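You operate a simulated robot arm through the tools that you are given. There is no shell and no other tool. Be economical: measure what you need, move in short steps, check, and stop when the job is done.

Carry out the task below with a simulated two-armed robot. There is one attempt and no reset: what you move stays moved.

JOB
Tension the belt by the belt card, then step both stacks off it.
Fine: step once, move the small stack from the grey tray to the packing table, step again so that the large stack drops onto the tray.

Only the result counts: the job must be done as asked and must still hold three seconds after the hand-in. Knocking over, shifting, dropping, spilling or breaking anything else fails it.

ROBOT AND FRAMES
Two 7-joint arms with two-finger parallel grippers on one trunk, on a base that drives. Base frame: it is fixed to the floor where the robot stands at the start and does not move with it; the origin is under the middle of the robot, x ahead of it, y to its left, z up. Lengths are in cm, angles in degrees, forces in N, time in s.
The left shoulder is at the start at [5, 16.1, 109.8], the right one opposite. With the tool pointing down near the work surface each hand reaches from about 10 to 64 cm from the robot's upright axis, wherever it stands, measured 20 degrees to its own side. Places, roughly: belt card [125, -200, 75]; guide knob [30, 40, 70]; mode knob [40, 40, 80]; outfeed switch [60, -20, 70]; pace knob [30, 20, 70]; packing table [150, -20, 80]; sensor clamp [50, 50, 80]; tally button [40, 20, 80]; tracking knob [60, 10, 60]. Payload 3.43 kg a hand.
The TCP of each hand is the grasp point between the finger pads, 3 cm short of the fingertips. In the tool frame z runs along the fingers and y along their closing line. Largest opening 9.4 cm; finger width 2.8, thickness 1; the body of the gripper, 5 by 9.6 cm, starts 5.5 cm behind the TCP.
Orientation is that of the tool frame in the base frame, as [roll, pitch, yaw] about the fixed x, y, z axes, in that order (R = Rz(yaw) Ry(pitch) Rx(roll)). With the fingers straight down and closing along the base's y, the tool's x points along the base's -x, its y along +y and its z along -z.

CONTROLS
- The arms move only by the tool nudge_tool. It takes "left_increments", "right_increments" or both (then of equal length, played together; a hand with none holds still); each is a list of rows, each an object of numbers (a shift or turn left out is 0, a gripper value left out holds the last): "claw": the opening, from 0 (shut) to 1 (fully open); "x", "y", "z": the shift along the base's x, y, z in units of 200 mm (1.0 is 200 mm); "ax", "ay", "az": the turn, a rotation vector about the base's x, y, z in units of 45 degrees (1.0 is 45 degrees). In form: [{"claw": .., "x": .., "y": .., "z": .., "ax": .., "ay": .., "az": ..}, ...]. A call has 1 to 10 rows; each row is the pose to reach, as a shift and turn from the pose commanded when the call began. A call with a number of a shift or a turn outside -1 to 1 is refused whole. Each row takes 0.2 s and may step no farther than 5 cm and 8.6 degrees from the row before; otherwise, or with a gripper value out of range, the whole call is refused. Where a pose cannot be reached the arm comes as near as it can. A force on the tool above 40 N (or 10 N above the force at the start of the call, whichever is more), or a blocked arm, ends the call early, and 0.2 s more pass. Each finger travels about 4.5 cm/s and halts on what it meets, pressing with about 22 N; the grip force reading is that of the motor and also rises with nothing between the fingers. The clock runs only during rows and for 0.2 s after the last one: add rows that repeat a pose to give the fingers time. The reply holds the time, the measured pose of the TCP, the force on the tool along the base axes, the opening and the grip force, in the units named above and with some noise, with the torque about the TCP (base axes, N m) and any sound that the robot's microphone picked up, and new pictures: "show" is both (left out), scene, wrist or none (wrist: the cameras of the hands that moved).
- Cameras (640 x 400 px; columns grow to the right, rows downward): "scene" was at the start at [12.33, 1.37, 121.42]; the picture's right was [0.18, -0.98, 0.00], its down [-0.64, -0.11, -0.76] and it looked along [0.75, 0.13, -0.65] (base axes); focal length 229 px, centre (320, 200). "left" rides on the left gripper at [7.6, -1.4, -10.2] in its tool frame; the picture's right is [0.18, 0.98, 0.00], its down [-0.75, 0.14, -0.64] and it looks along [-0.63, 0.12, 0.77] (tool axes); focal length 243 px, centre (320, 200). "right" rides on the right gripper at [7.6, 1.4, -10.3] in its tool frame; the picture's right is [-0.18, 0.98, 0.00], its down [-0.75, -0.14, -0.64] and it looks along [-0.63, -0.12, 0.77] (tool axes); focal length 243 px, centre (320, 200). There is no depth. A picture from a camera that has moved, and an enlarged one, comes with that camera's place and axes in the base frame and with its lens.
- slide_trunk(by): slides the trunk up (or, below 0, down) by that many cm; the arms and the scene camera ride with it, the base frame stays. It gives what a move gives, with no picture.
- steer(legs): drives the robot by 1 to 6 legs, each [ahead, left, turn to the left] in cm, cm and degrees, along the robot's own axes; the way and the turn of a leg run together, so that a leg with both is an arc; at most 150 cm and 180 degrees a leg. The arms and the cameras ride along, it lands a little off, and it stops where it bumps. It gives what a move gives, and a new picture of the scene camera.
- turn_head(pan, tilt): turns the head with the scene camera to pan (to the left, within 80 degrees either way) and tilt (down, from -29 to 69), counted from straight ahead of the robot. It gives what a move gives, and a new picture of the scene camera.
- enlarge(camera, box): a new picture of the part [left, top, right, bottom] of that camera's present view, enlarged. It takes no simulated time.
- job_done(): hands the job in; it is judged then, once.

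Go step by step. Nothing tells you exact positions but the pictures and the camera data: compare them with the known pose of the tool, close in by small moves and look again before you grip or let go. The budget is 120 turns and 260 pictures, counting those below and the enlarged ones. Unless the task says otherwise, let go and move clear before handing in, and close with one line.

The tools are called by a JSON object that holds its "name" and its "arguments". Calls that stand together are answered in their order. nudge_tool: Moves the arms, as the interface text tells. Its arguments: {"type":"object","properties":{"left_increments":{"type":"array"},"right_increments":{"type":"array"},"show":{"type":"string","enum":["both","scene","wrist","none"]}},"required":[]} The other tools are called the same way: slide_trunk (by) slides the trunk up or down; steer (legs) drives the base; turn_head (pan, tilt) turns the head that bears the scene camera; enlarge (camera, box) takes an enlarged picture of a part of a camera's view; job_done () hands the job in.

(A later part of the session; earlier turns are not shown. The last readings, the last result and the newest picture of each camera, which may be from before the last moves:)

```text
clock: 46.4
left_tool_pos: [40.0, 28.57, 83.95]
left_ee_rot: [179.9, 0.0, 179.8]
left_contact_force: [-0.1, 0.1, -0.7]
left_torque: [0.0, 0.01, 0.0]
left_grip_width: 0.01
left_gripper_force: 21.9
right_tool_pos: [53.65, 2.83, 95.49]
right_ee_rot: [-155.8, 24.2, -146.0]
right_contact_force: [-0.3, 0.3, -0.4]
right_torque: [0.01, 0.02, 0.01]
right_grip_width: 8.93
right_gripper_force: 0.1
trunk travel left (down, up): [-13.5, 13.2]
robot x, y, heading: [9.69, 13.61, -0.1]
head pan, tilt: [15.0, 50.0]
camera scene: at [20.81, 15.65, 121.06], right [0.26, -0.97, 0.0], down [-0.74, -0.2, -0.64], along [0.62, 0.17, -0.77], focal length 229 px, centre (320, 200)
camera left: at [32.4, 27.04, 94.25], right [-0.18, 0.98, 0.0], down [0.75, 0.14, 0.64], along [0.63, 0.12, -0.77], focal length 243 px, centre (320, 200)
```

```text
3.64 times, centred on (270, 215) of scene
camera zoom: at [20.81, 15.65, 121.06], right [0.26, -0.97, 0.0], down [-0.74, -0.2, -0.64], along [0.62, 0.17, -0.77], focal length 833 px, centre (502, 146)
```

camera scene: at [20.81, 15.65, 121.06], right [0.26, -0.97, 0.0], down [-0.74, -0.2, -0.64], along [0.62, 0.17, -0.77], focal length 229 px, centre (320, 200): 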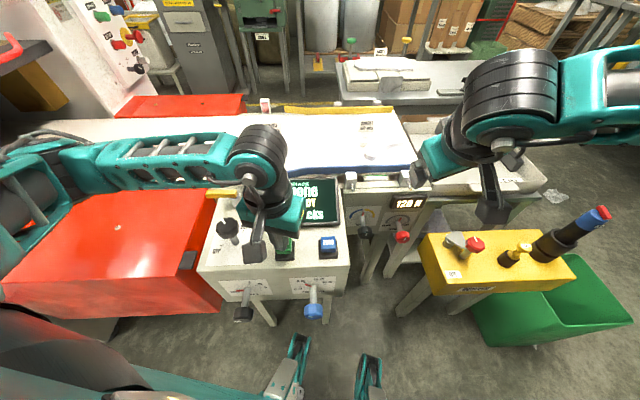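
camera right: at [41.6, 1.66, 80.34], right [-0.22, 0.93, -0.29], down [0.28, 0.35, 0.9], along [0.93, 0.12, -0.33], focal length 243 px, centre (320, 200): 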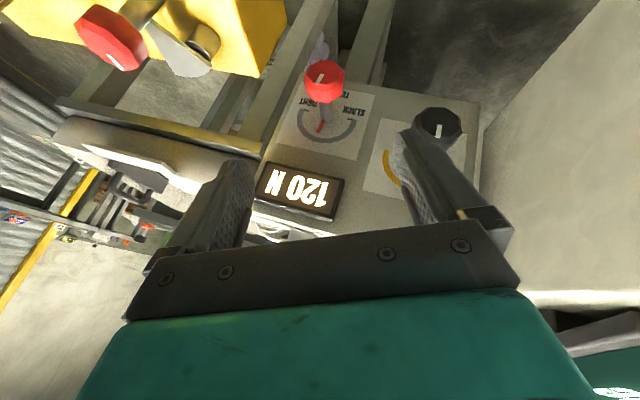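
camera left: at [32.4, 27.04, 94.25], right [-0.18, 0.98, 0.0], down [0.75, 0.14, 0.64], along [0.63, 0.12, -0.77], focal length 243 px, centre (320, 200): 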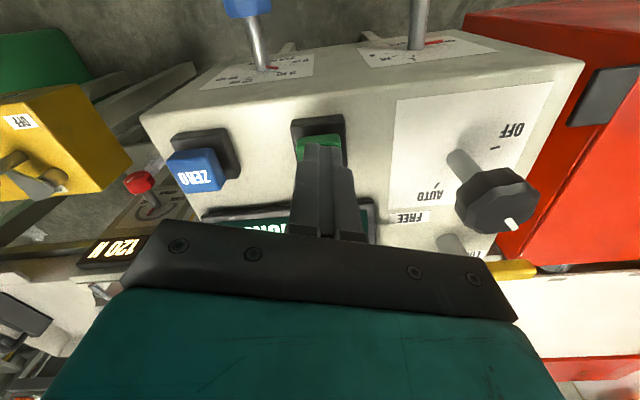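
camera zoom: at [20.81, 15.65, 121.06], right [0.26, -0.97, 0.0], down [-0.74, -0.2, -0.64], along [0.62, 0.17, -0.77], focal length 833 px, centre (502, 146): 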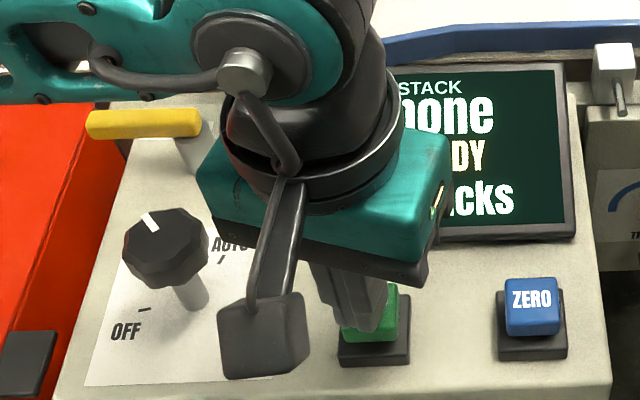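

The tip is just above the button, slightly to the far side. I shift 0.8 cm toward me and go down in small steps.

{"name": "nudge_tool", "arguments": {"left_increments": [{"x": -0.04}, {"x": -0.04, "z": -0.025}, {"x": -0.04, "z": -0.05}, {"x": -0.04, "z": -0.075}, {"x": -0.04, "z": -0.1}]}}

```text
clock: 47.6
left_tool_pos: [39.26, 28.6, 82.46]
left_ee_rot: [-180.0, 0.4, 179.9]
left_contact_force: [-5.7, 4.3, 36.5]
left_torque: [0.21, 0.09, 0.05]
left_grip_width: 0.0
left_gripper_force: 21.7
right_tool_pos: [53.5, 2.89, 95.68]
right_ee_rot: [-155.7, 24.4, -145.8]
right_contact_force: [-0.1, -0.1, 0.5]
right_torque: [-0.01, -0.01, 0.01]
right_grip_width: 8.93
right_gripper_force: 0.1
trunk travel left (down, up): [-13.5, 13.2]
robot x, y, heading: [9.7, 13.71, -0.3]
head pan, tilt: [15.0, 50.0]
heard: click
camera scene: at [20.6, 15.61, 121.16], right [0.26, -0.97, 0.0], down [-0.74, -0.2, -0.64], along [0.62, 0.17, -0.76], focal length 229 px, centre (320, 200)
camera left: at [31.59, 27.05, 92.59], right [-0.18, 0.98, 0.0], down [0.75, 0.14, 0.65], along [0.64, 0.12, -0.76], focal length 243 px, centre (320, 200)
```

scene: 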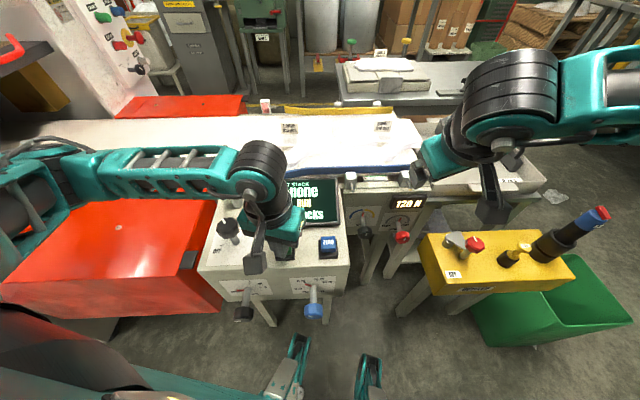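
left: 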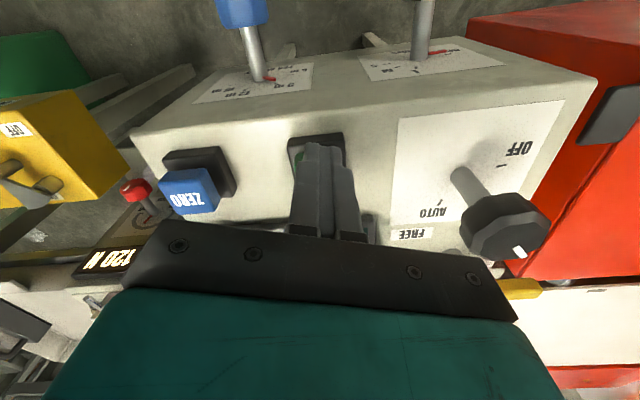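

Click heard and the belt is moving. Lift the finger off.

{"name": "nudge_tool", "arguments": {"left_increments": [{"z": 0.1}, {"z": 0.3}, {"z": 0.5}, {"z": 0.7}, {"z": 0.7}, {"z": 0.7}, {"z": 0.7}, {"z": 0.7}], "show": "scene"}}

{"name": "turn_head", "arguments": {"pan": -20, "tilt": 40}}

```text
clock: 49.4
left_tool_pos: [39.26, 28.35, 95.93]
left_ee_rot: [180.0, 0.0, 179.8]
left_contact_force: [-0.9, 0.0, -0.5]
left_torque: [0.06, -0.02, 0.01]
left_grip_width: 0.01
left_gripper_force: 21.9
right_tool_pos: [53.72, 2.81, 95.48]
right_ee_rot: [-155.7, 24.2, -146.0]
right_contact_force: [0.9, 0.2, -0.1]
right_torque: [0.0, 0.0, -0.03]
right_grip_width: 8.92
right_gripper_force: 0.0
trunk travel left (down, up): [-13.5, 13.2]
robot x, y, heading: [9.09, 13.91, -0.3]
head pan, tilt: [15.0, 50.0]
camera scene: at [20.81, 15.65, 121.05], right [0.26, -0.97, 0.0], down [-0.74, -0.2, -0.64], along [0.62, 0.17, -0.77], focal length 229 px, centre (320, 200)
```

scene: 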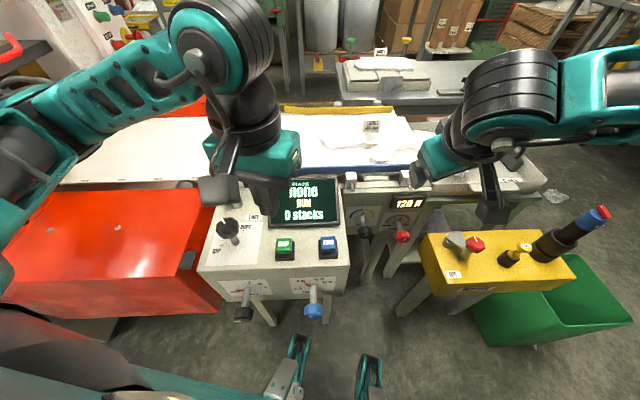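

```text
clock: 50.4
left_tool_pos: [39.26, 28.34, 96.09]
left_ee_rot: [-179.9, 0.0, -180.0]
left_contact_force: [-0.3, -0.5, -0.6]
left_torque: [-0.03, 0.02, 0.01]
left_grip_width: 0.03
left_gripper_force: 22.2
right_tool_pos: [53.65, 2.89, 95.61]
right_ee_rot: [-155.7, 24.1, -146.0]
right_contact_force: [0.2, -0.5, 0.8]
right_torque: [0.0, 0.0, 0.0]
right_grip_width: 8.92
right_gripper_force: 0.1
trunk travel left (down, up): [-13.5, 13.2]
robot x, y, heading: [9.22, 13.87, 0.1]
head pan, tilt: [-20.0, 40.0]
camera scene: at [21.36, 10.75, 122.47], right [-0.34, -0.94, 0.0], down [-0.6, 0.22, -0.77], along [0.72, -0.26, -0.64], focal length 229 px, centre (320, 200)
```

scene: 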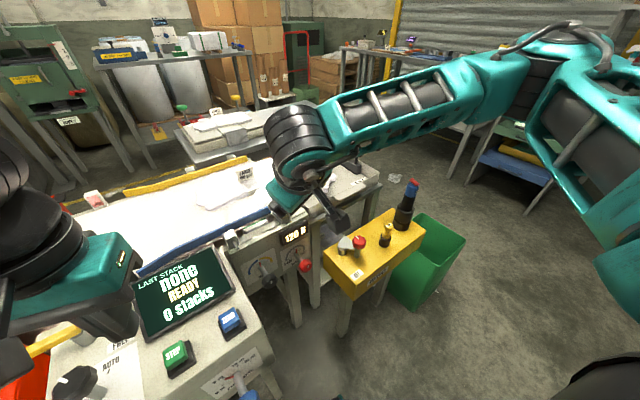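

READY again. I move the right hand back and level it, to see whether the small stack dropped on the tray.

{"name": "nudge_tool", "arguments": {"right_increments": [{"x": -0.1, "ax": 0.12, "ay": 0.036, "az": -0.04}, {"x": -0.2, "ax": 0.24, "ay": 0.072, "az": -0.08}, {"x": -0.3, "ax": 0.36, "ay": 0.108, "az": -0.12}, {"x": -0.4, "ax": 0.476, "ay": 0.143, "az": -0.157}], "show": "none"}}

{"name": "nudge_tool", "arguments": {"right_increments": [{"y": -0.1, "z": 0.1, "ax": -0.044, "ay": 0.146}, {"y": -0.2, "z": 0.2, "ax": -0.088, "ay": 0.292}, {"y": -0.3, "z": 0.3, "ax": -0.132, "ay": 0.438}, {"y": -0.4, "z": 0.4, "ax": -0.177, "ay": 0.585}], "show": "scene"}}

```text
clock: 51.4
left_tool_pos: [39.27, 28.28, 95.91]
left_ee_rot: [180.0, 0.0, 179.8]
left_contact_force: [-0.7, -0.6, -0.4]
left_torque: [0.0, -0.02, 0.02]
left_grip_width: 0.0
left_gripper_force: 22.1
right_tool_pos: [45.67, 2.81, 95.24]
right_ee_rot: [179.6, 27.6, -164.0]
right_contact_force: [0.1, 0.0, 0.8]
right_torque: [-0.02, -0.05, 0.03]
right_grip_width: 8.89
right_gripper_force: 0.1
trunk travel left (down, up): [-13.5, 13.2]
robot x, y, heading: [9.44, 13.83, 0.1]
head pan, tilt: [-20.0, 40.0]
```

```text
clock: 52.4
left_tool_pos: [39.35, 28.35, 95.92]
left_ee_rot: [-180.0, 0.0, 179.9]
left_contact_force: [1.1, -0.1, 0.1]
left_torque: [0.03, 0.0, -0.02]
left_grip_width: 0.02
left_gripper_force: 22.7
right_tool_pos: [45.78, -5.16, 103.35]
right_ee_rot: [-180.0, -0.1, -163.8]
right_contact_force: [0.0, 0.0, 0.0]
right_torque: [0.01, 0.01, -0.05]
right_grip_width: 8.94
right_gripper_force: 0.0
trunk travel left (down, up): [-13.5, 13.2]
robot x, y, heading: [9.49, 13.72, 0.0]
head pan, tilt: [-20.0, 40.0]
camera scene: at [21.36, 10.74, 122.47], right [-0.34, -0.94, 0.0], down [-0.6, 0.22, -0.77], along [0.72, -0.26, -0.64], focal length 229 px, centre (320, 200)
```

scene: 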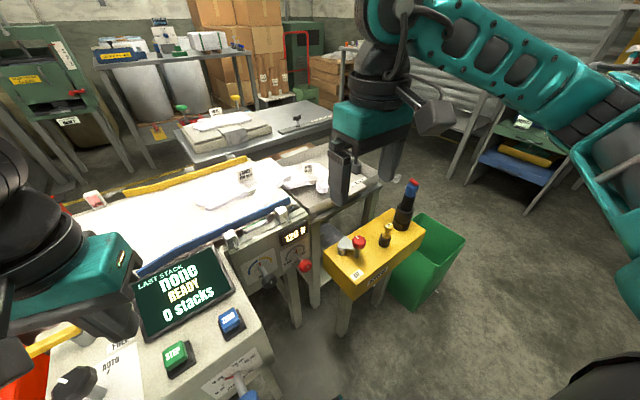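

The small stack is on the tray. I enlarge to see its pose.

{"name": "enlarge", "arguments": {"camera": "scene", "box": [180, 80, 400, 230]}}

{"name": "enlarge", "arguments": {"camera": "right", "box": [0, 0, 640, 400]}}

```text
2.67 times, centred on (290, 155) of scene
camera zoom: at [21.36, 10.74, 122.47], right [-0.34, -0.94, 0.0], down [-0.6, 0.22, -0.77], along [0.72, -0.26, -0.64], focal length 611 px, centre (400, 320)
```

zoom: 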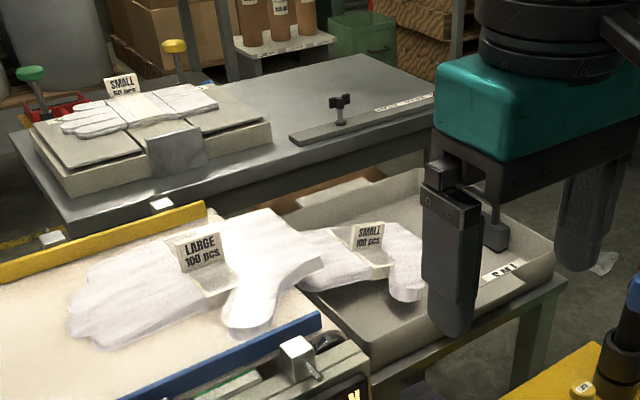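

```text
1.00 times, centred on (320, 200) of right (not enlarged: the box is as wide or as high as the picture)
camera zoom: at [38.16, -5.92, 113.68], right [-0.1, 1.0, 0.0], down [0.76, 0.07, 0.64], along [0.64, 0.06, -0.77], focal length 243 px, centre (320, 200)
```

zoom: 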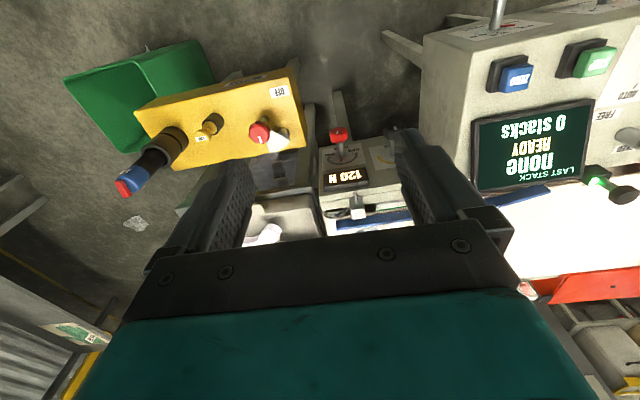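

The small stack (with a cuff and band) lies on the tray, near (94,-16). I'll drive round to the open floor on the right side of the tray and table, first backing off and moving right, then looking.

{"name": "steer", "arguments": {"legs": [[-15, 0, 0], [0, -114, 0]]}}

{"name": "turn_head", "arguments": {"pan": 0, "tilt": 25}}

```text
clock: 63.5
left_tool_pos: [23.4, -84.43, 95.96]
left_ee_rot: [-180.0, 0.1, 179.2]
left_contact_force: [0.5, 0.5, 0.5]
left_torque: [0.02, 0.01, 0.03]
left_grip_width: 0.03
left_gripper_force: 22.0
right_tool_pos: [29.47, -118.09, 103.39]
right_ee_rot: [-180.0, 0.0, -164.7]
right_contact_force: [0.2, 0.4, -0.4]
right_torque: [0.01, 0.02, 0.02]
right_grip_width: 8.93
right_gripper_force: 0.1
trunk travel left (down, up): [-13.5, 13.2]
robot x, y, heading: [-6.53, -98.46, -0.7]
head pan, tilt: [-20.0, 40.0]
camera scene: at [5.29, -101.85, 122.47], right [-0.36, -0.93, 0.0], down [-0.6, 0.23, -0.77], along [0.72, -0.27, -0.64], focal length 229 px, centre (320, 200)
```

scene: 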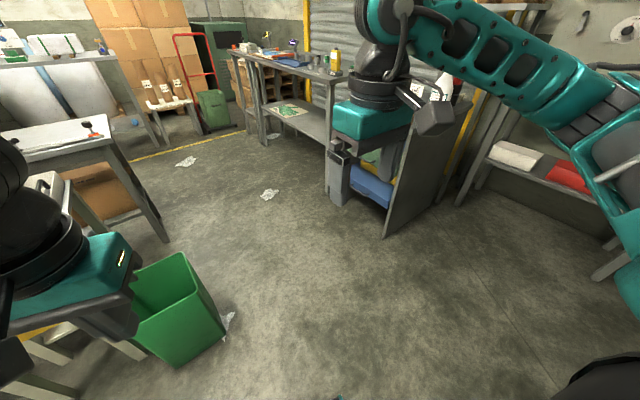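

```text
clock: 64.4
left_tool_pos: [23.59, -84.57, 96.0]
left_ee_rot: [180.0, 0.0, 179.2]
left_contact_force: [0.6, -0.6, 0.5]
left_torque: [0.01, 0.02, -0.03]
left_grip_width: 0.0
left_gripper_force: 21.7
right_tool_pos: [29.55, -118.07, 103.34]
right_ee_rot: [-180.0, 0.0, -164.7]
right_contact_force: [0.8, -0.8, -0.1]
right_torque: [0.02, -0.02, 0.0]
right_grip_width: 8.91
right_gripper_force: 0.0
trunk travel left (down, up): [-13.5, 13.2]
robot x, y, heading: [-6.75, -98.48, -1.1]
head pan, tilt: [0.0, 25.0]
camera scene: at [6.56, -98.96, 124.8], right [-0.02, -1.0, 0.0], down [-0.42, 0.01, -0.91], along [0.91, -0.01, -0.42], focal length 229 px, centre (320, 200)
```

scene: 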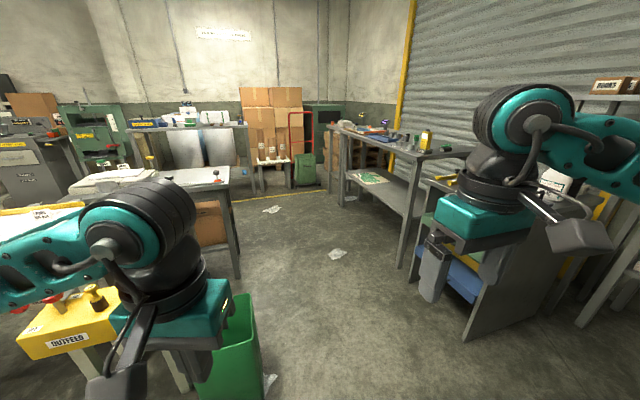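

Aisle is clear. I drive forward, then turn left to face the tray's side.

{"name": "steer", "arguments": {"legs": [[110, 0, 0], [0, 0, 107]]}}

{"name": "turn_head", "arguments": {"pan": 0, "tilt": 45}}

```text
clock: 67.3
left_tool_pos: [70.39, -85.21, 95.92]
left_ee_rot: [-180.0, 0.1, 179.1]
left_contact_force: [-0.3, 0.4, 0.3]
left_torque: [0.01, 0.02, 0.01]
left_grip_width: 0.03
left_gripper_force: 21.8
right_tool_pos: [76.38, -119.08, 103.35]
right_ee_rot: [-180.0, 0.0, -164.8]
right_contact_force: [0.5, 0.5, -0.8]
right_torque: [-0.02, -0.02, 0.01]
right_grip_width: 8.93
right_gripper_force: 0.1
trunk travel left (down, up): [-13.5, 13.2]
robot x, y, heading: [40.18, -99.12, -0.8]
head pan, tilt: [0.0, 25.0]
stopped in leg 1: the robot was blocked; the commanded pose is now the measured one
camera scene: at [53.45, -99.76, 124.79], right [-0.02, -1.0, 0.0], down [-0.42, 0.01, -0.91], along [0.91, -0.02, -0.42], focal length 229 px, centre (320, 200)
```

scene: 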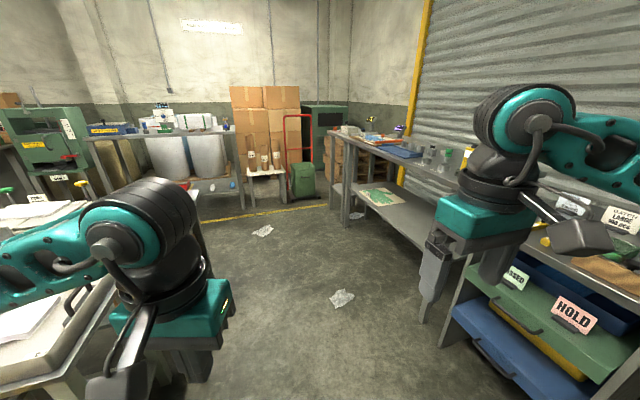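

```text
clock: 68.2
left_tool_pos: [70.32, -85.43, 96.02]
left_ee_rot: [180.0, -0.1, 178.9]
left_contact_force: [0.0, 0.6, -0.6]
left_torque: [0.0, -0.03, 0.01]
left_grip_width: 0.0
left_gripper_force: 22.5
right_tool_pos: [76.34, -119.07, 103.49]
right_ee_rot: [-180.0, 0.1, -164.8]
right_contact_force: [0.5, 0.1, 1.1]
right_torque: [0.02, 0.05, 0.02]
right_grip_width: 8.94
right_gripper_force: 0.0
trunk travel left (down, up): [-13.5, 13.2]
robot x, y, heading: [40.1, -99.32, -1.0]
head pan, tilt: [0.0, 45.0]
camera scene: at [52.32, -99.8, 121.75], right [-0.02, -1.0, 0.0], down [-0.71, 0.01, -0.71], along [0.71, -0.01, -0.71], focal length 229 px, centre (320, 200)
```

scene: 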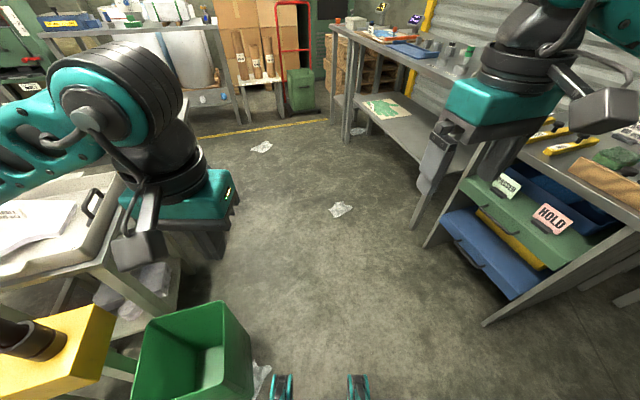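

The base was blocked, likely at the bin's corner, which looks unmoved. I back 4 cm, shift right, and go on.

{"name": "steer", "arguments": {"legs": [[-4, 0, 1], [0, -13, 0], [62, 0, 0]]}}

```text
clock: 73.5
left_tool_pos: [127.33, -97.76, 96.0]
left_ee_rot: [179.9, 0.0, 179.9]
left_contact_force: [-0.8, 0.0, 0.3]
left_torque: [-0.01, -0.02, 0.02]
left_grip_width: 0.0
left_gripper_force: 22.2
right_tool_pos: [133.89, -131.4, 103.41]
right_ee_rot: [-180.0, 0.1, -163.9]
right_contact_force: [-0.3, 0.1, -0.2]
right_torque: [0.01, 0.0, -0.02]
right_grip_width: 8.94
right_gripper_force: 0.1
trunk travel left (down, up): [-13.5, 13.2]
robot x, y, heading: [97.45, -112.08, -0.3]
head pan, tilt: [0.0, 45.0]
camera scene: at [109.6, -112.58, 121.74], right [0.0, -1.0, 0.0], down [-0.71, 0.0, -0.71], along [0.71, 0.0, -0.71], focal length 229 px, centre (320, 200)
```

scene: 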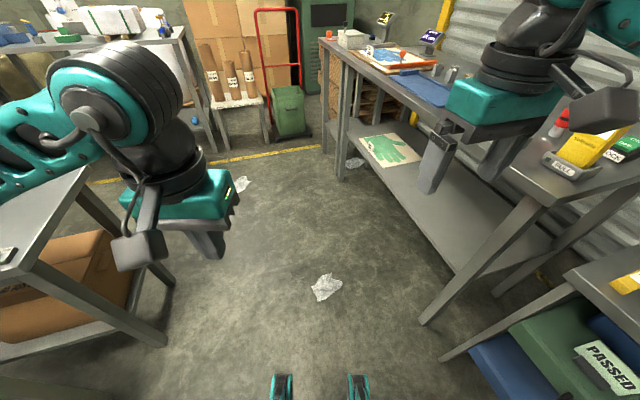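

Path good. Turn left to face the tray/table side.

{"name": "steer", "arguments": {"legs": [[0, 0, 106]]}}

```text
clock: 78.3
left_tool_pos: [75.41, -87.54, 95.99]
left_ee_rot: [180.0, -0.1, -74.5]
left_contact_force: [0.4, -0.5, 0.7]
left_torque: [0.01, 0.01, -0.02]
left_grip_width: 0.0
left_gripper_force: 22.3
right_tool_pos: [105.95, -72.44, 103.37]
right_ee_rot: [-179.9, 0.0, -58.3]
right_contact_force: [-0.2, 0.1, -0.5]
right_torque: [-0.03, -0.01, 0.0]
right_grip_width: 8.95
right_gripper_force: 0.1
trunk travel left (down, up): [-13.5, 13.2]
robot x, y, heading: [97.19, -112.29, 105.5]
head pan, tilt: [0.0, 45.0]
camera scene: at [94.2, -100.87, 121.75], right [0.96, 0.27, 0.0], down [0.19, -0.68, -0.71], along [-0.19, 0.68, -0.71], focal length 229 px, centre (320, 200)
```

scene: 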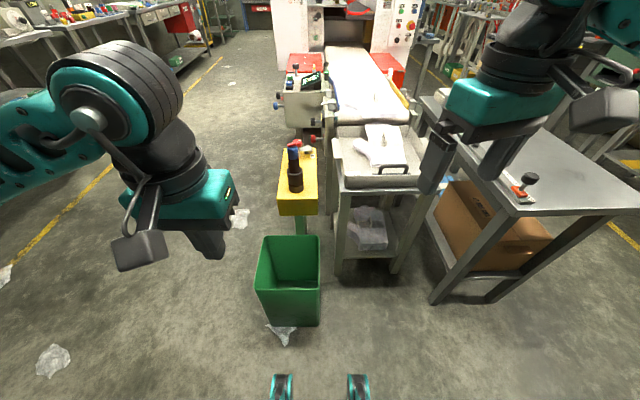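

Excellent view: bin right edge is straight ahead, tray beyond, packing table at right (top about z 69–70). I'll shift right about 40 cm and advance 26 cm, staying between.

{"name": "steer", "arguments": {"legs": [[0, -40, 0], [26, 0, 0]]}}

{"name": "turn_head", "arguments": {"pan": 12, "tilt": 45}}

```text
clock: 83.9
left_tool_pos: [106.55, -51.28, 96.01]
left_ee_rot: [179.9, 0.1, -74.4]
left_contact_force: [-0.4, 0.1, 0.5]
left_torque: [-0.03, 0.0, 0.03]
left_grip_width: 0.01
left_gripper_force: 21.9
right_tool_pos: [137.12, -35.94, 103.44]
right_ee_rot: [179.9, 0.0, -58.1]
right_contact_force: [0.0, 0.7, 0.8]
right_torque: [0.01, 0.0, -0.01]
right_grip_width: 8.91
right_gripper_force: 0.0
trunk travel left (down, up): [-13.5, 13.2]
robot x, y, heading: [129.06, -75.97, 105.6]
head pan, tilt: [0.0, 45.0]
camera scene: at [125.46, -64.45, 121.74], right [0.96, 0.27, 0.0], down [0.19, -0.68, -0.71], along [-0.19, 0.68, -0.71], focal length 229 px, centre (320, 200)
```

scene: 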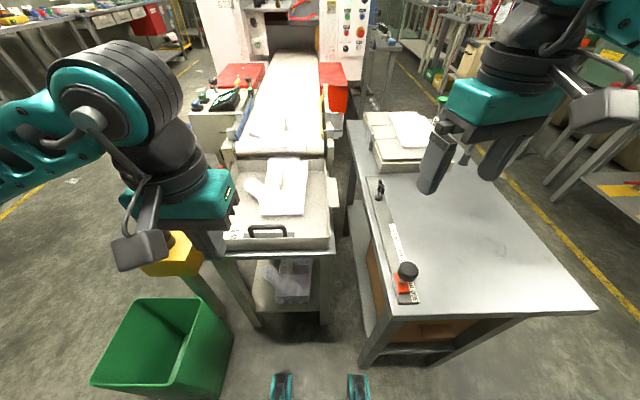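

```text
clock: 84.6
left_tool_pos: [106.65, -51.24, 96.02]
left_ee_rot: [-180.0, 0.0, -74.4]
left_contact_force: [-0.5, 0.6, 0.4]
left_torque: [-0.01, -0.04, 0.0]
left_grip_width: 0.0
left_gripper_force: 22.2
right_tool_pos: [137.06, -35.84, 103.32]
right_ee_rot: [-180.0, 0.1, -58.1]
right_contact_force: [-0.3, -0.8, -0.1]
right_torque: [-0.03, -0.02, 0.0]
right_grip_width: 8.93
right_gripper_force: 0.1
trunk travel left (down, up): [-13.5, 13.2]
robot x, y, heading: [129.09, -76.1, 105.6]
head pan, tilt: [12.0, 45.0]
camera scene: at [123.89, -65.11, 121.75], right [0.89, 0.46, 0.0], down [0.33, -0.63, -0.71], along [-0.33, 0.63, -0.71], focal length 229 px, centre (320, 200)
```

scene: 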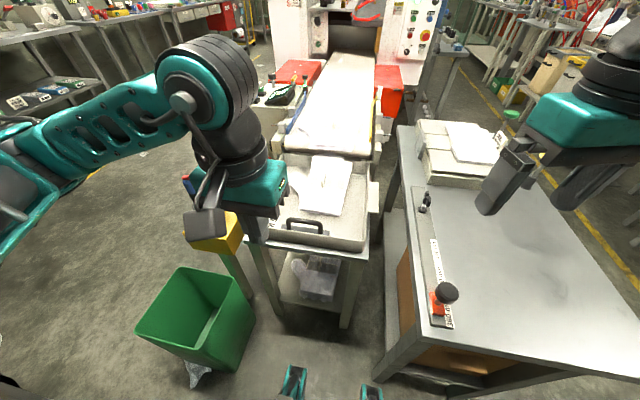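

I'm beside the tray and table. Enlarge the stack in the tray.

{"name": "enlarge", "arguments": {"camera": "scene", "box": [260, 140, 380, 250]}}

{"name": "enlarge", "arguments": {"camera": "scene", "box": [370, 100, 640, 340]}}

{"name": "enlarge", "arguments": {"camera": "left", "box": [0, 0, 640, 400]}}

```text
3.64 times, centred on (320, 195) of scene
camera zoom: at [123.89, -65.11, 121.75], right [0.89, 0.46, 0.0], down [0.33, -0.63, -0.71], along [-0.33, 0.63, -0.71], focal length 833 px, centre (320, 218)
```

zoom: 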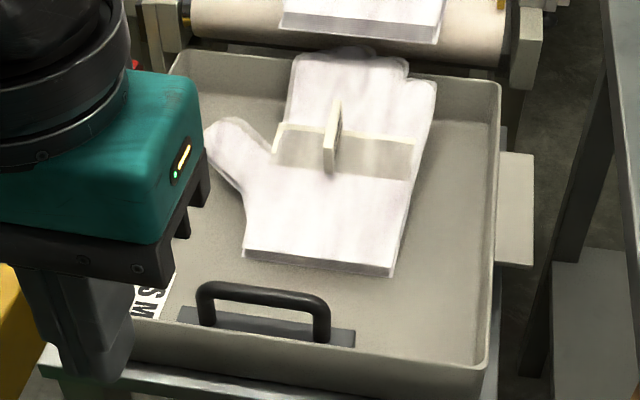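

```text
1.67 times, centred on (505, 220) of scene
camera zoom: at [123.89, -65.11, 121.75], right [0.89, 0.46, 0.0], down [0.33, -0.63, -0.71], along [-0.33, 0.63, -0.71], focal length 382 px, centre (12, 167)
```

zoom: 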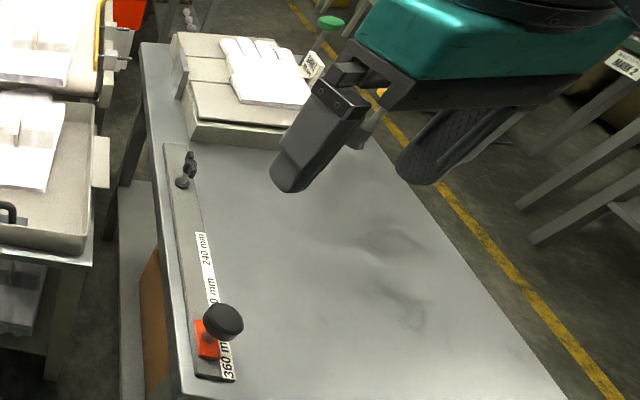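

```text
1.00 times, centred on (320, 200) of left (not enlarged: the box is as wide or as high as the picture)
camera zoom: at [110.05, -58.23, 106.2], right [-0.9, -0.44, 0.0], down [-0.34, 0.69, 0.64], along [-0.28, 0.58, -0.77], focal length 243 px, centre (320, 200)
```

zoom: 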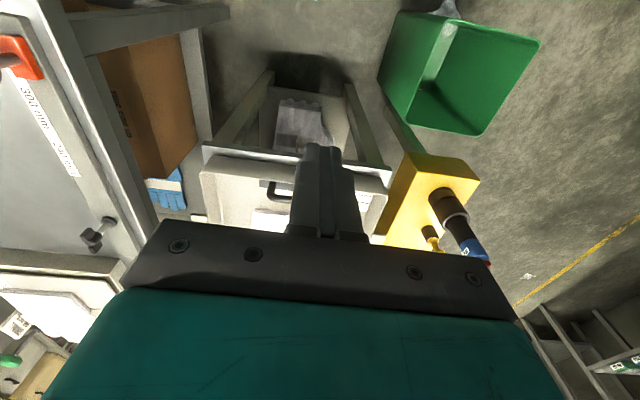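

The stack's band has an upright label tab (about (98,-12,72)) that I can pinch, closing sideways. It's a bit far, so I shift left 9 cm (between bin and table leg) and advance 7 cm.

{"name": "steer", "arguments": {"legs": [[0, 9, 0], [7, 0, 0]]}}

{"name": "turn_head", "arguments": {"pan": 0, "tilt": 50}}

```text
clock: 86.7
left_tool_pos: [95.98, -46.84, 95.9]
left_ee_rot: [-179.9, 0.0, -74.5]
left_contact_force: [-1.0, 1.0, -0.6]
left_torque: [0.0, 0.0, -0.03]
left_grip_width: 0.0
left_gripper_force: 21.8
right_tool_pos: [126.68, -31.52, 103.42]
right_ee_rot: [-179.9, 0.0, -58.2]
right_contact_force: [-0.4, -0.5, -0.5]
right_torque: [0.0, 0.0, -0.02]
right_grip_width: 8.93
right_gripper_force: 0.1
trunk travel left (down, up): [-13.5, 13.2]
robot x, y, heading: [117.77, -71.7, 105.2]
head pan, tilt: [12.0, 45.0]
camera scene: at [113.3, -60.71, 121.74], right [0.89, 0.46, 0.0], down [0.33, -0.63, -0.71], along [-0.33, 0.63, -0.71], focal length 229 px, centre (320, 200)
```

scene: 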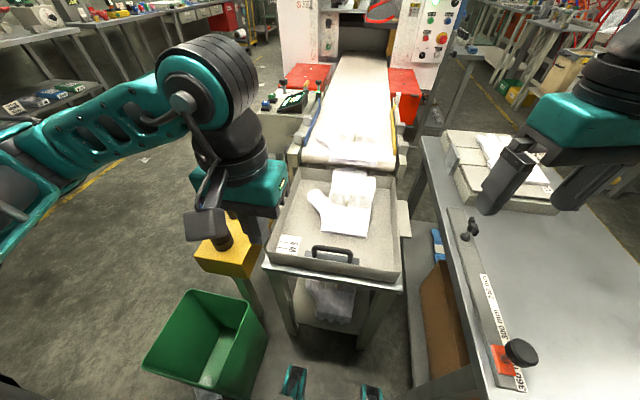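

```text
clock: 87.4
left_tool_pos: [96.13, -46.93, 95.98]
left_ee_rot: [-180.0, 0.0, -74.5]
left_contact_force: [0.1, 0.0, -0.6]
left_torque: [-0.02, 0.01, -0.02]
left_grip_width: 0.0
left_gripper_force: 21.9
right_tool_pos: [126.7, -31.65, 103.38]
right_ee_rot: [-179.9, 0.0, -58.3]
right_contact_force: [0.1, 0.4, 0.0]
right_torque: [0.04, -0.01, 0.03]
right_grip_width: 8.93
right_gripper_force: 0.1
trunk travel left (down, up): [-13.5, 13.2]
robot x, y, heading: [118.17, -71.95, 105.5]
head pan, tilt: [0.0, 50.0]
camera scene: at [115.01, -60.55, 121.06], right [0.96, 0.27, 0.0], down [0.21, -0.74, -0.64], along [-0.17, 0.62, -0.77], focal length 229 px, centre (320, 200)
```

scene: 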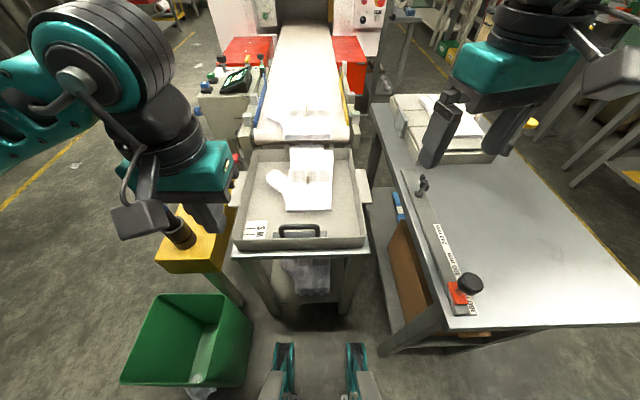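

Good position. I move the right hand over toward the tray at height, aligning its closing line, and look with its camera.

{"name": "nudge_tool", "arguments": {"right_increments": [{"x": -0.15, "y": 0.1, "az": -0.12}, {"x": -0.3, "y": 0.2, "az": -0.24}, {"x": -0.5, "y": 0.3, "z": -0.05, "az": -0.36}, {"x": -0.7, "y": 0.4, "z": -0.1, "az": -0.36}, {"x": -0.9, "y": 0.5, "z": -0.15, "az": -0.36}, {"x": -0.9, "y": 0.5, "z": -0.15, "az": -0.36}]}}

{"name": "enlarge", "arguments": {"camera": "scene", "box": [230, 130, 380, 250]}}

```text
clock: 88.8
left_tool_pos: [96.08, -46.87, 95.94]
left_ee_rot: [180.0, 0.0, -74.4]
left_contact_force: [-0.5, 0.6, -0.4]
left_torque: [0.03, 0.0, 0.03]
left_grip_width: 0.0
left_gripper_force: 22.2
right_tool_pos: [108.68, -21.52, 100.36]
right_ee_rot: [-179.9, 0.0, -74.5]
right_contact_force: [-0.3, 0.4, -0.9]
right_torque: [0.02, -0.02, -0.01]
right_grip_width: 8.94
right_gripper_force: 0.1
trunk travel left (down, up): [-13.5, 13.2]
robot x, y, heading: [118.04, -71.84, 105.2]
head pan, tilt: [0.0, 50.0]
camera scene: at [115.02, -60.55, 121.06], right [0.96, 0.27, 0.0], down [0.2, -0.74, -0.64], along [-0.17, 0.62, -0.77], focal length 229 px, centre (320, 200)
camera right: at [109.38, -29.27, 110.56], right [-1.0, -0.09, 0.0], down [-0.07, 0.76, 0.64], along [-0.05, 0.64, -0.77], focal length 243 px, centre (320, 200)
```

scene: 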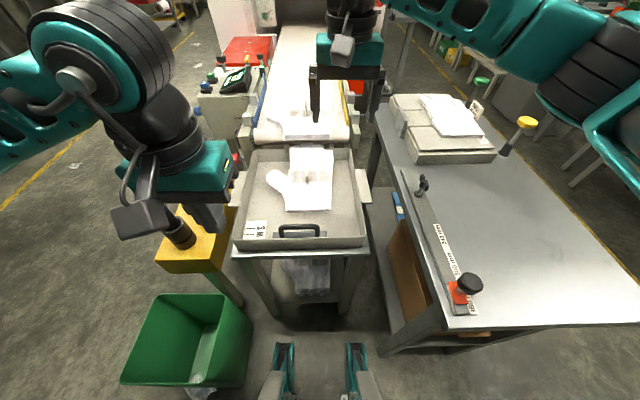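
right: 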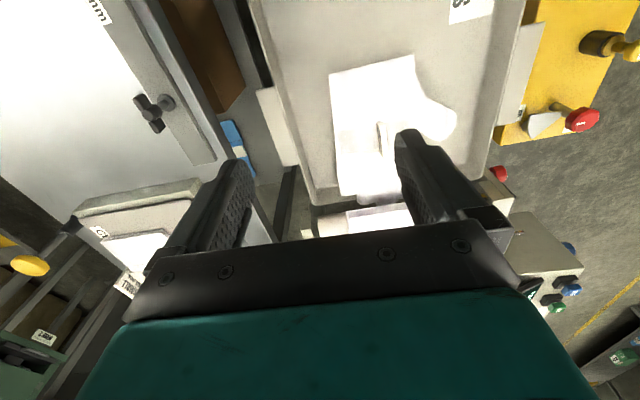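

```text
3.33 times, centred on (305, 190) of scene
camera zoom: at [115.02, -60.55, 121.06], right [0.96, 0.27, 0.0], down [0.2, -0.74, -0.64], along [-0.17, 0.62, -0.77], focal length 764 px, centre (370, 233)
```

zoom: 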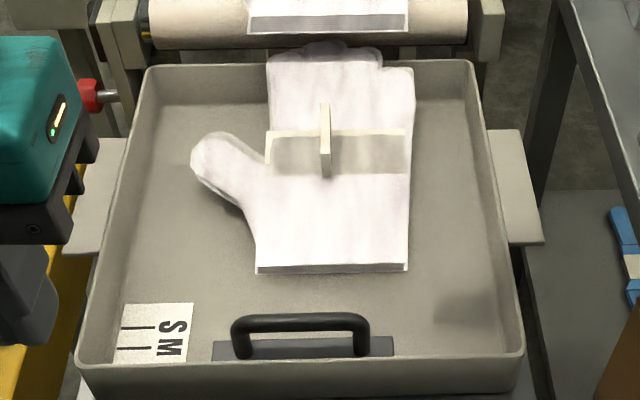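

Get an enlarged wrist view for triangulating the tab.

{"name": "enlarge", "arguments": {"camera": "right", "box": [310, 40, 470, 220]}}

```text
2.22 times, centred on (390, 130) of right
camera zoom: at [109.38, -29.27, 110.56], right [-1.0, -0.09, 0.0], down [-0.07, 0.76, 0.64], along [-0.05, 0.64, -0.77], focal length 539 px, centre (164, 356)
```

zoom: 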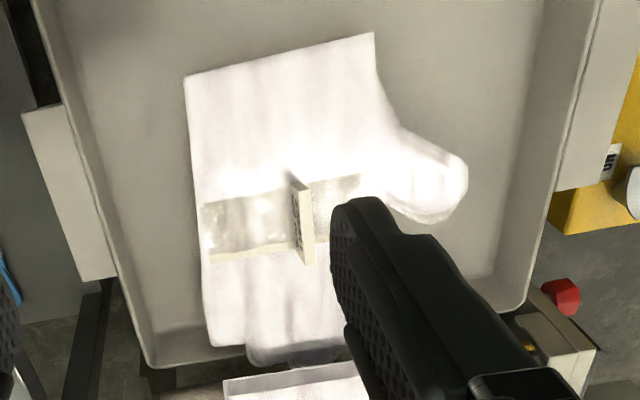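

The tab's top center is at (98, -12.8, 75.2), along my heading, stack top near z 72. I tilt the right hand 25° forward and go to a stand-off 8 cm above it.

{"name": "nudge_tool", "arguments": {"right_increments": [{"claw": 0.6, "x": -0.1, "y": 0.05, "z": -0.15, "ax": 0.1, "ay": 0.028}, {"claw": 0.6, "x": -0.2, "y": 0.1, "z": -0.3, "ax": 0.22, "ay": 0.061}, {"claw": 0.6, "x": -0.3, "y": 0.15, "z": -0.47, "ax": 0.34, "ay": 0.094}, {"claw": 0.6, "x": -0.4, "y": 0.2, "z": -0.64, "ax": 0.46, "ay": 0.127}, {"claw": 0.6, "x": -0.485, "y": 0.245, "z": -0.8, "ax": 0.536, "ay": 0.148}, {"claw": 0.6, "x": -0.485, "y": 0.245, "z": -0.89, "ax": 0.536, "ay": 0.148}]}}

{"name": "enlarge", "arguments": {"camera": "right", "box": [220, 60, 440, 220]}}

```text
clock: 90.2
left_tool_pos: [96.09, -46.8, 95.91]
left_ee_rot: [-179.9, 0.1, -74.5]
left_contact_force: [1.0, 0.1, 0.2]
left_torque: [-0.01, 0.03, -0.01]
left_grip_width: 0.0
left_gripper_force: 22.1
right_tool_pos: [98.97, -16.44, 82.64]
right_ee_rot: [-179.9, 25.1, -74.5]
right_contact_force: [-0.5, 0.1, 0.4]
right_torque: [-0.03, -0.03, -0.02]
right_grip_width: 5.66
right_gripper_force: 0.1
trunk travel left (down, up): [-13.5, 13.2]
robot x, y, heading: [118.26, -71.71, 105.4]
head pan, tilt: [0.0, 50.0]
camera scene: at [115.01, -60.55, 121.06], right [0.96, 0.27, 0.0], down [0.2, -0.74, -0.64], along [-0.17, 0.62, -0.77], focal length 229 px, centre (320, 200)
camera right: at [100.67, -27.6, 88.65], right [-0.99, -0.1, 0.08], down [0.03, 0.43, 0.9], along [-0.12, 0.9, -0.43], focal length 243 px, centre (320, 200)
```

scene: 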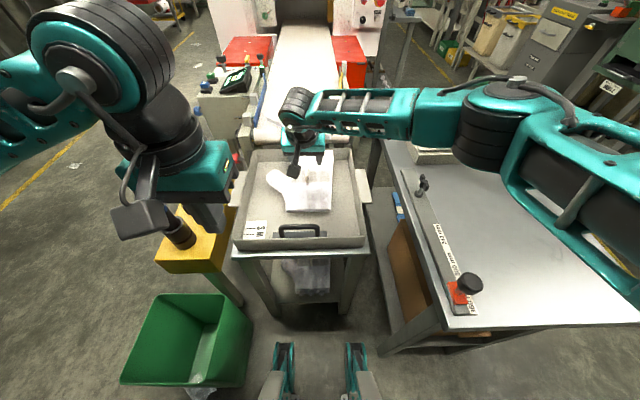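
right: 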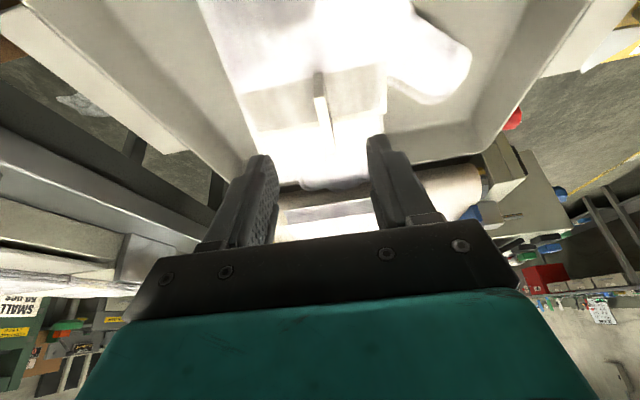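

```text
2.50 times, centred on (330, 140) of right
camera zoom: at [100.67, -27.6, 88.65], right [-0.99, -0.1, 0.08], down [0.03, 0.43, 0.9], along [-0.12, 0.9, -0.43], focal length 606 px, centre (295, 350)
```

zoom: 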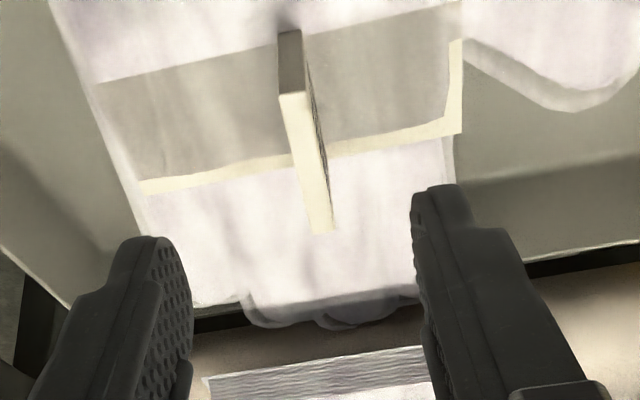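

The tab spans about (98.6,-15.6) to (96.9,-9.5), z 72.7–75.2. I descend onto it.

{"name": "nudge_tool", "arguments": {"right_increments": [{"x": -0.018, "y": 0.055, "z": -0.107}, {"x": -0.036, "y": 0.11, "z": -0.214}, {"x": -0.053, "y": 0.167, "z": -0.322}, {"x": -0.053, "y": 0.167, "z": -0.322}], "show": "wrist"}}

{"name": "enlarge", "arguments": {"camera": "right", "box": [220, 60, 440, 220]}}

```text
clock: 91.2
left_tool_pos: [96.12, -46.95, 96.03]
left_ee_rot: [-180.0, 0.0, -74.5]
left_contact_force: [-0.6, 1.2, 1.2]
left_torque: [0.0, -0.01, 0.01]
left_grip_width: 0.0
left_gripper_force: 22.2
right_tool_pos: [97.9, -13.22, 76.15]
right_ee_rot: [-179.8, 25.0, -74.4]
right_contact_force: [-0.3, 0.3, -0.9]
right_torque: [-0.01, -0.01, -0.02]
right_grip_width: 5.64
right_gripper_force: 0.0
trunk travel left (down, up): [-13.5, 13.2]
robot x, y, heading: [118.34, -71.77, 105.7]
head pan, tilt: [0.0, 50.0]
camera right: at [99.6, -24.37, 82.3], right [-0.99, -0.1, 0.08], down [0.02, 0.43, 0.9], along [-0.13, 0.9, -0.43], focal length 243 px, centre (320, 200)
```

right: 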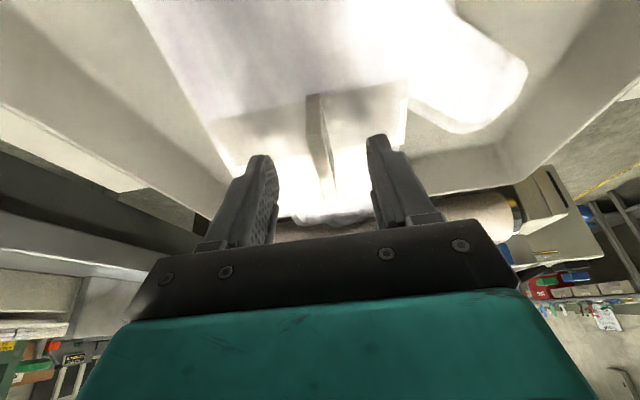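

```text
2.50 times, centred on (330, 140) of right
camera zoom: at [99.6, -24.37, 82.3], right [-0.99, -0.1, 0.08], down [0.02, 0.43, 0.9], along [-0.13, 0.9, -0.43], focal length 606 px, centre (295, 350)
```

zoom: 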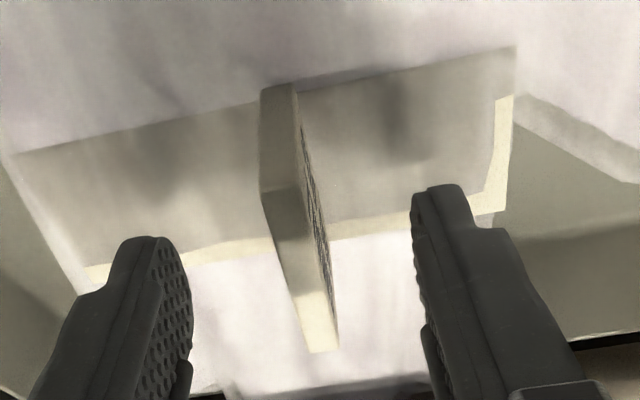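

The tab is centered between the fingers. I lower 0.6 cm and close.

{"name": "nudge_tool", "arguments": {"right_increments": [{"claw": 0.6, "x": 0.005, "z": -0.03}, {"claw": 0, "x": 0.005, "z": -0.03}, {"claw": 0, "x": 0.005, "z": -0.03}, {"claw": 0, "x": 0.005, "z": -0.03}, {"claw": 0, "x": 0.005, "z": -0.03}, {"claw": 0, "x": 0.005, "z": -0.03}], "show": "wrist"}}

{"name": "enlarge", "arguments": {"camera": "right", "box": [220, 60, 440, 220]}}

```text
clock: 92.6
left_tool_pos: [95.99, -46.86, 95.96]
left_ee_rot: [-180.0, 0.1, -74.6]
left_contact_force: [0.9, -0.3, -0.1]
left_torque: [0.02, -0.01, -0.01]
left_grip_width: 0.0
left_gripper_force: 21.6
right_tool_pos: [98.05, -13.09, 75.63]
right_ee_rot: [-179.9, 25.0, -74.6]
right_contact_force: [-0.3, 1.2, -0.1]
right_torque: [0.07, 0.05, 0.01]
right_grip_width: 0.83
right_gripper_force: 22.3
trunk travel left (down, up): [-13.5, 13.2]
robot x, y, heading: [117.95, -71.93, 105.4]
head pan, tilt: [0.0, 50.0]
camera right: at [99.7, -24.36, 81.7], right [-0.99, -0.1, 0.08], down [0.03, 0.43, 0.9], along [-0.12, 0.9, -0.43], focal length 243 px, centre (320, 200)
```

right: 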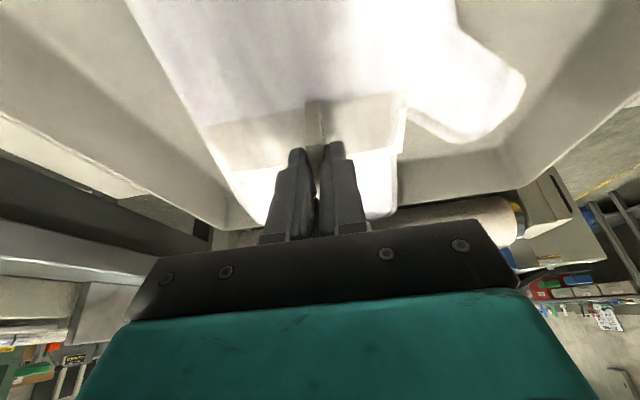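

```text
2.50 times, centred on (330, 140) of right
camera zoom: at [99.7, -24.36, 81.7], right [-0.99, -0.1, 0.08], down [0.03, 0.43, 0.9], along [-0.12, 0.9, -0.43], focal length 606 px, centre (295, 350)
```

zoom: 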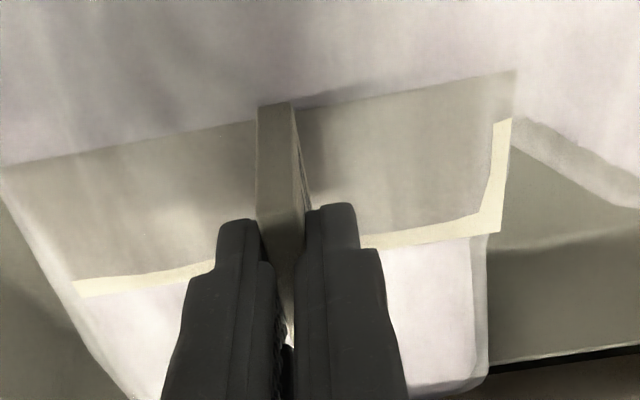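

Gripped (0.83 cm). I lift slowly, drifting slightly toward me away from the belt end.

{"name": "nudge_tool", "arguments": {"right_increments": [{"z": 0.04}, {"x": 0.01, "y": -0.035, "z": 0.1}, {"x": 0.02, "y": -0.07, "z": 0.18}, {"x": 0.025, "y": -0.09, "z": 0.28}, {"x": 0.025, "y": -0.09, "z": 0.38}, {"x": 0.025, "y": -0.09, "z": 0.38}]}}

{"name": "enlarge", "arguments": {"camera": "scene", "box": [210, 80, 400, 250]}}

```text
clock: 94.0
left_tool_pos: [96.06, -46.88, 96.04]
left_ee_rot: [179.9, 0.0, -74.5]
left_contact_force: [-0.2, 0.3, 0.3]
left_torque: [0.02, 0.0, 0.02]
left_grip_width: 0.0
left_gripper_force: 21.7
right_tool_pos: [98.51, -15.24, 83.15]
right_ee_rot: [-180.0, 25.0, -74.5]
right_contact_force: [0.7, 1.1, -1.0]
right_torque: [-0.12, -0.05, 0.0]
right_grip_width: 0.87
right_gripper_force: 22.6
trunk travel left (down, up): [-13.5, 13.2]
robot x, y, heading: [118.45, -71.79, 105.6]
head pan, tilt: [0.0, 50.0]
camera scene: at [115.01, -60.54, 121.05], right [0.96, 0.27, 0.0], down [0.21, -0.74, -0.64], along [-0.17, 0.62, -0.77], focal length 229 px, centre (320, 200)
camera right: at [100.17, -26.35, 89.28], right [-0.99, -0.1, 0.08], down [0.03, 0.43, 0.9], along [-0.12, 0.9, -0.43], focal length 243 px, centre (320, 200)
```

scene: 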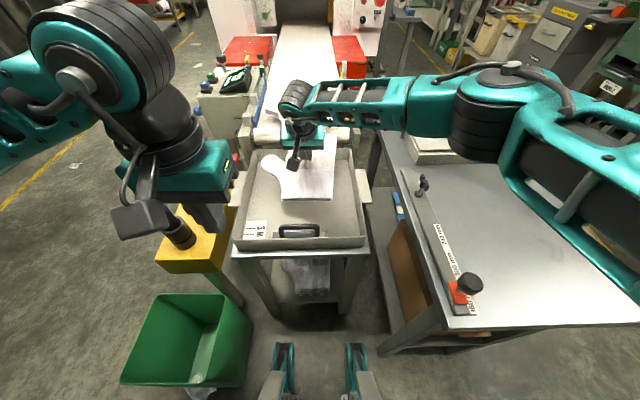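
right: 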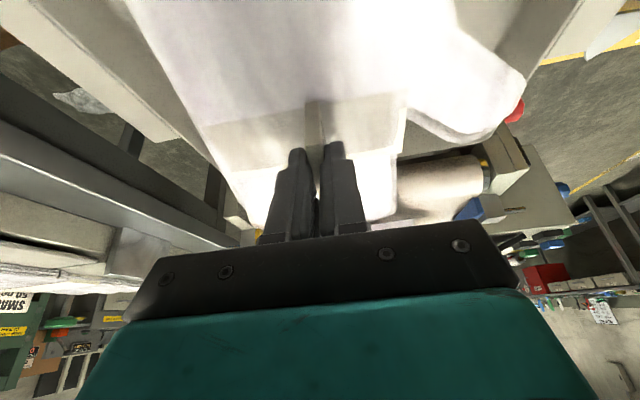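

```text
2.35 times, centred on (305, 165) of scene
camera zoom: at [115.01, -60.54, 121.05], right [0.96, 0.27, 0.0], down [0.21, -0.74, -0.64], along [-0.17, 0.62, -0.77], focal length 539 px, centre (355, 282)
```

zoom: 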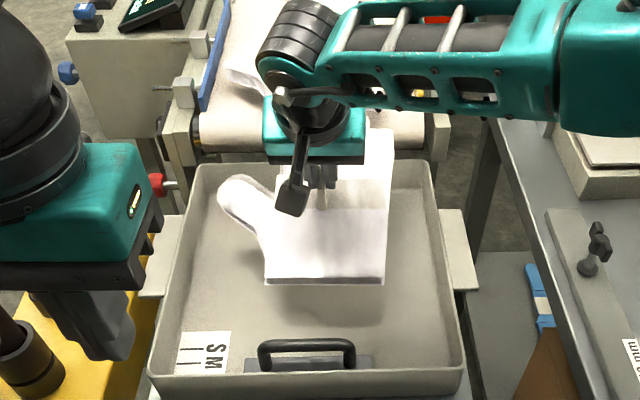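

The stack is held level. I raise it and bring it back toward me before swinging right over the table.

{"name": "nudge_tool", "arguments": {"right_increments": [{"z": 0.15}, {"z": 0.3}, {"z": 0.45, "x": 0.03, "y": -0.1}, {"z": 0.58, "x": 0.06, "y": -0.22}, {"z": 0.65, "x": 0.1, "y": -0.35}, {"z": 0.65, "x": 0.13, "y": -0.47}, {"z": 0.65, "x": 0.16, "y": -0.58}], "show": "scene"}}

```text
clock: 95.6
left_tool_pos: [96.01, -46.88, 96.04]
left_ee_rot: [-179.8, 0.0, -74.5]
left_contact_force: [-0.4, 0.1, 0.2]
left_torque: [0.02, 0.02, 0.0]
left_grip_width: 0.0
left_gripper_force: 21.9
right_tool_pos: [101.64, -26.69, 96.35]
right_ee_rot: [-180.0, 25.1, -74.4]
right_contact_force: [1.1, 0.7, -1.2]
right_torque: [-0.03, -0.02, 0.0]
right_grip_width: 0.85
right_gripper_force: 22.1
trunk travel left (down, up): [-13.5, 13.2]
robot x, y, heading: [118.15, -71.76, 105.5]
head pan, tilt: [0.0, 50.0]
camera scene: at [115.02, -60.55, 121.06], right [0.96, 0.27, 0.0], down [0.21, -0.74, -0.64], along [-0.17, 0.62, -0.77], focal length 229 px, centre (320, 200)
```

scene: 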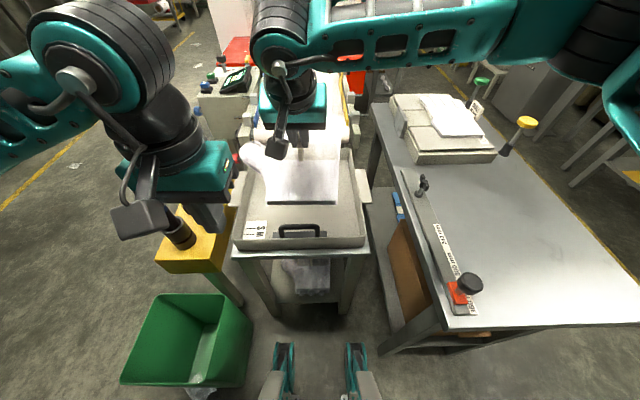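

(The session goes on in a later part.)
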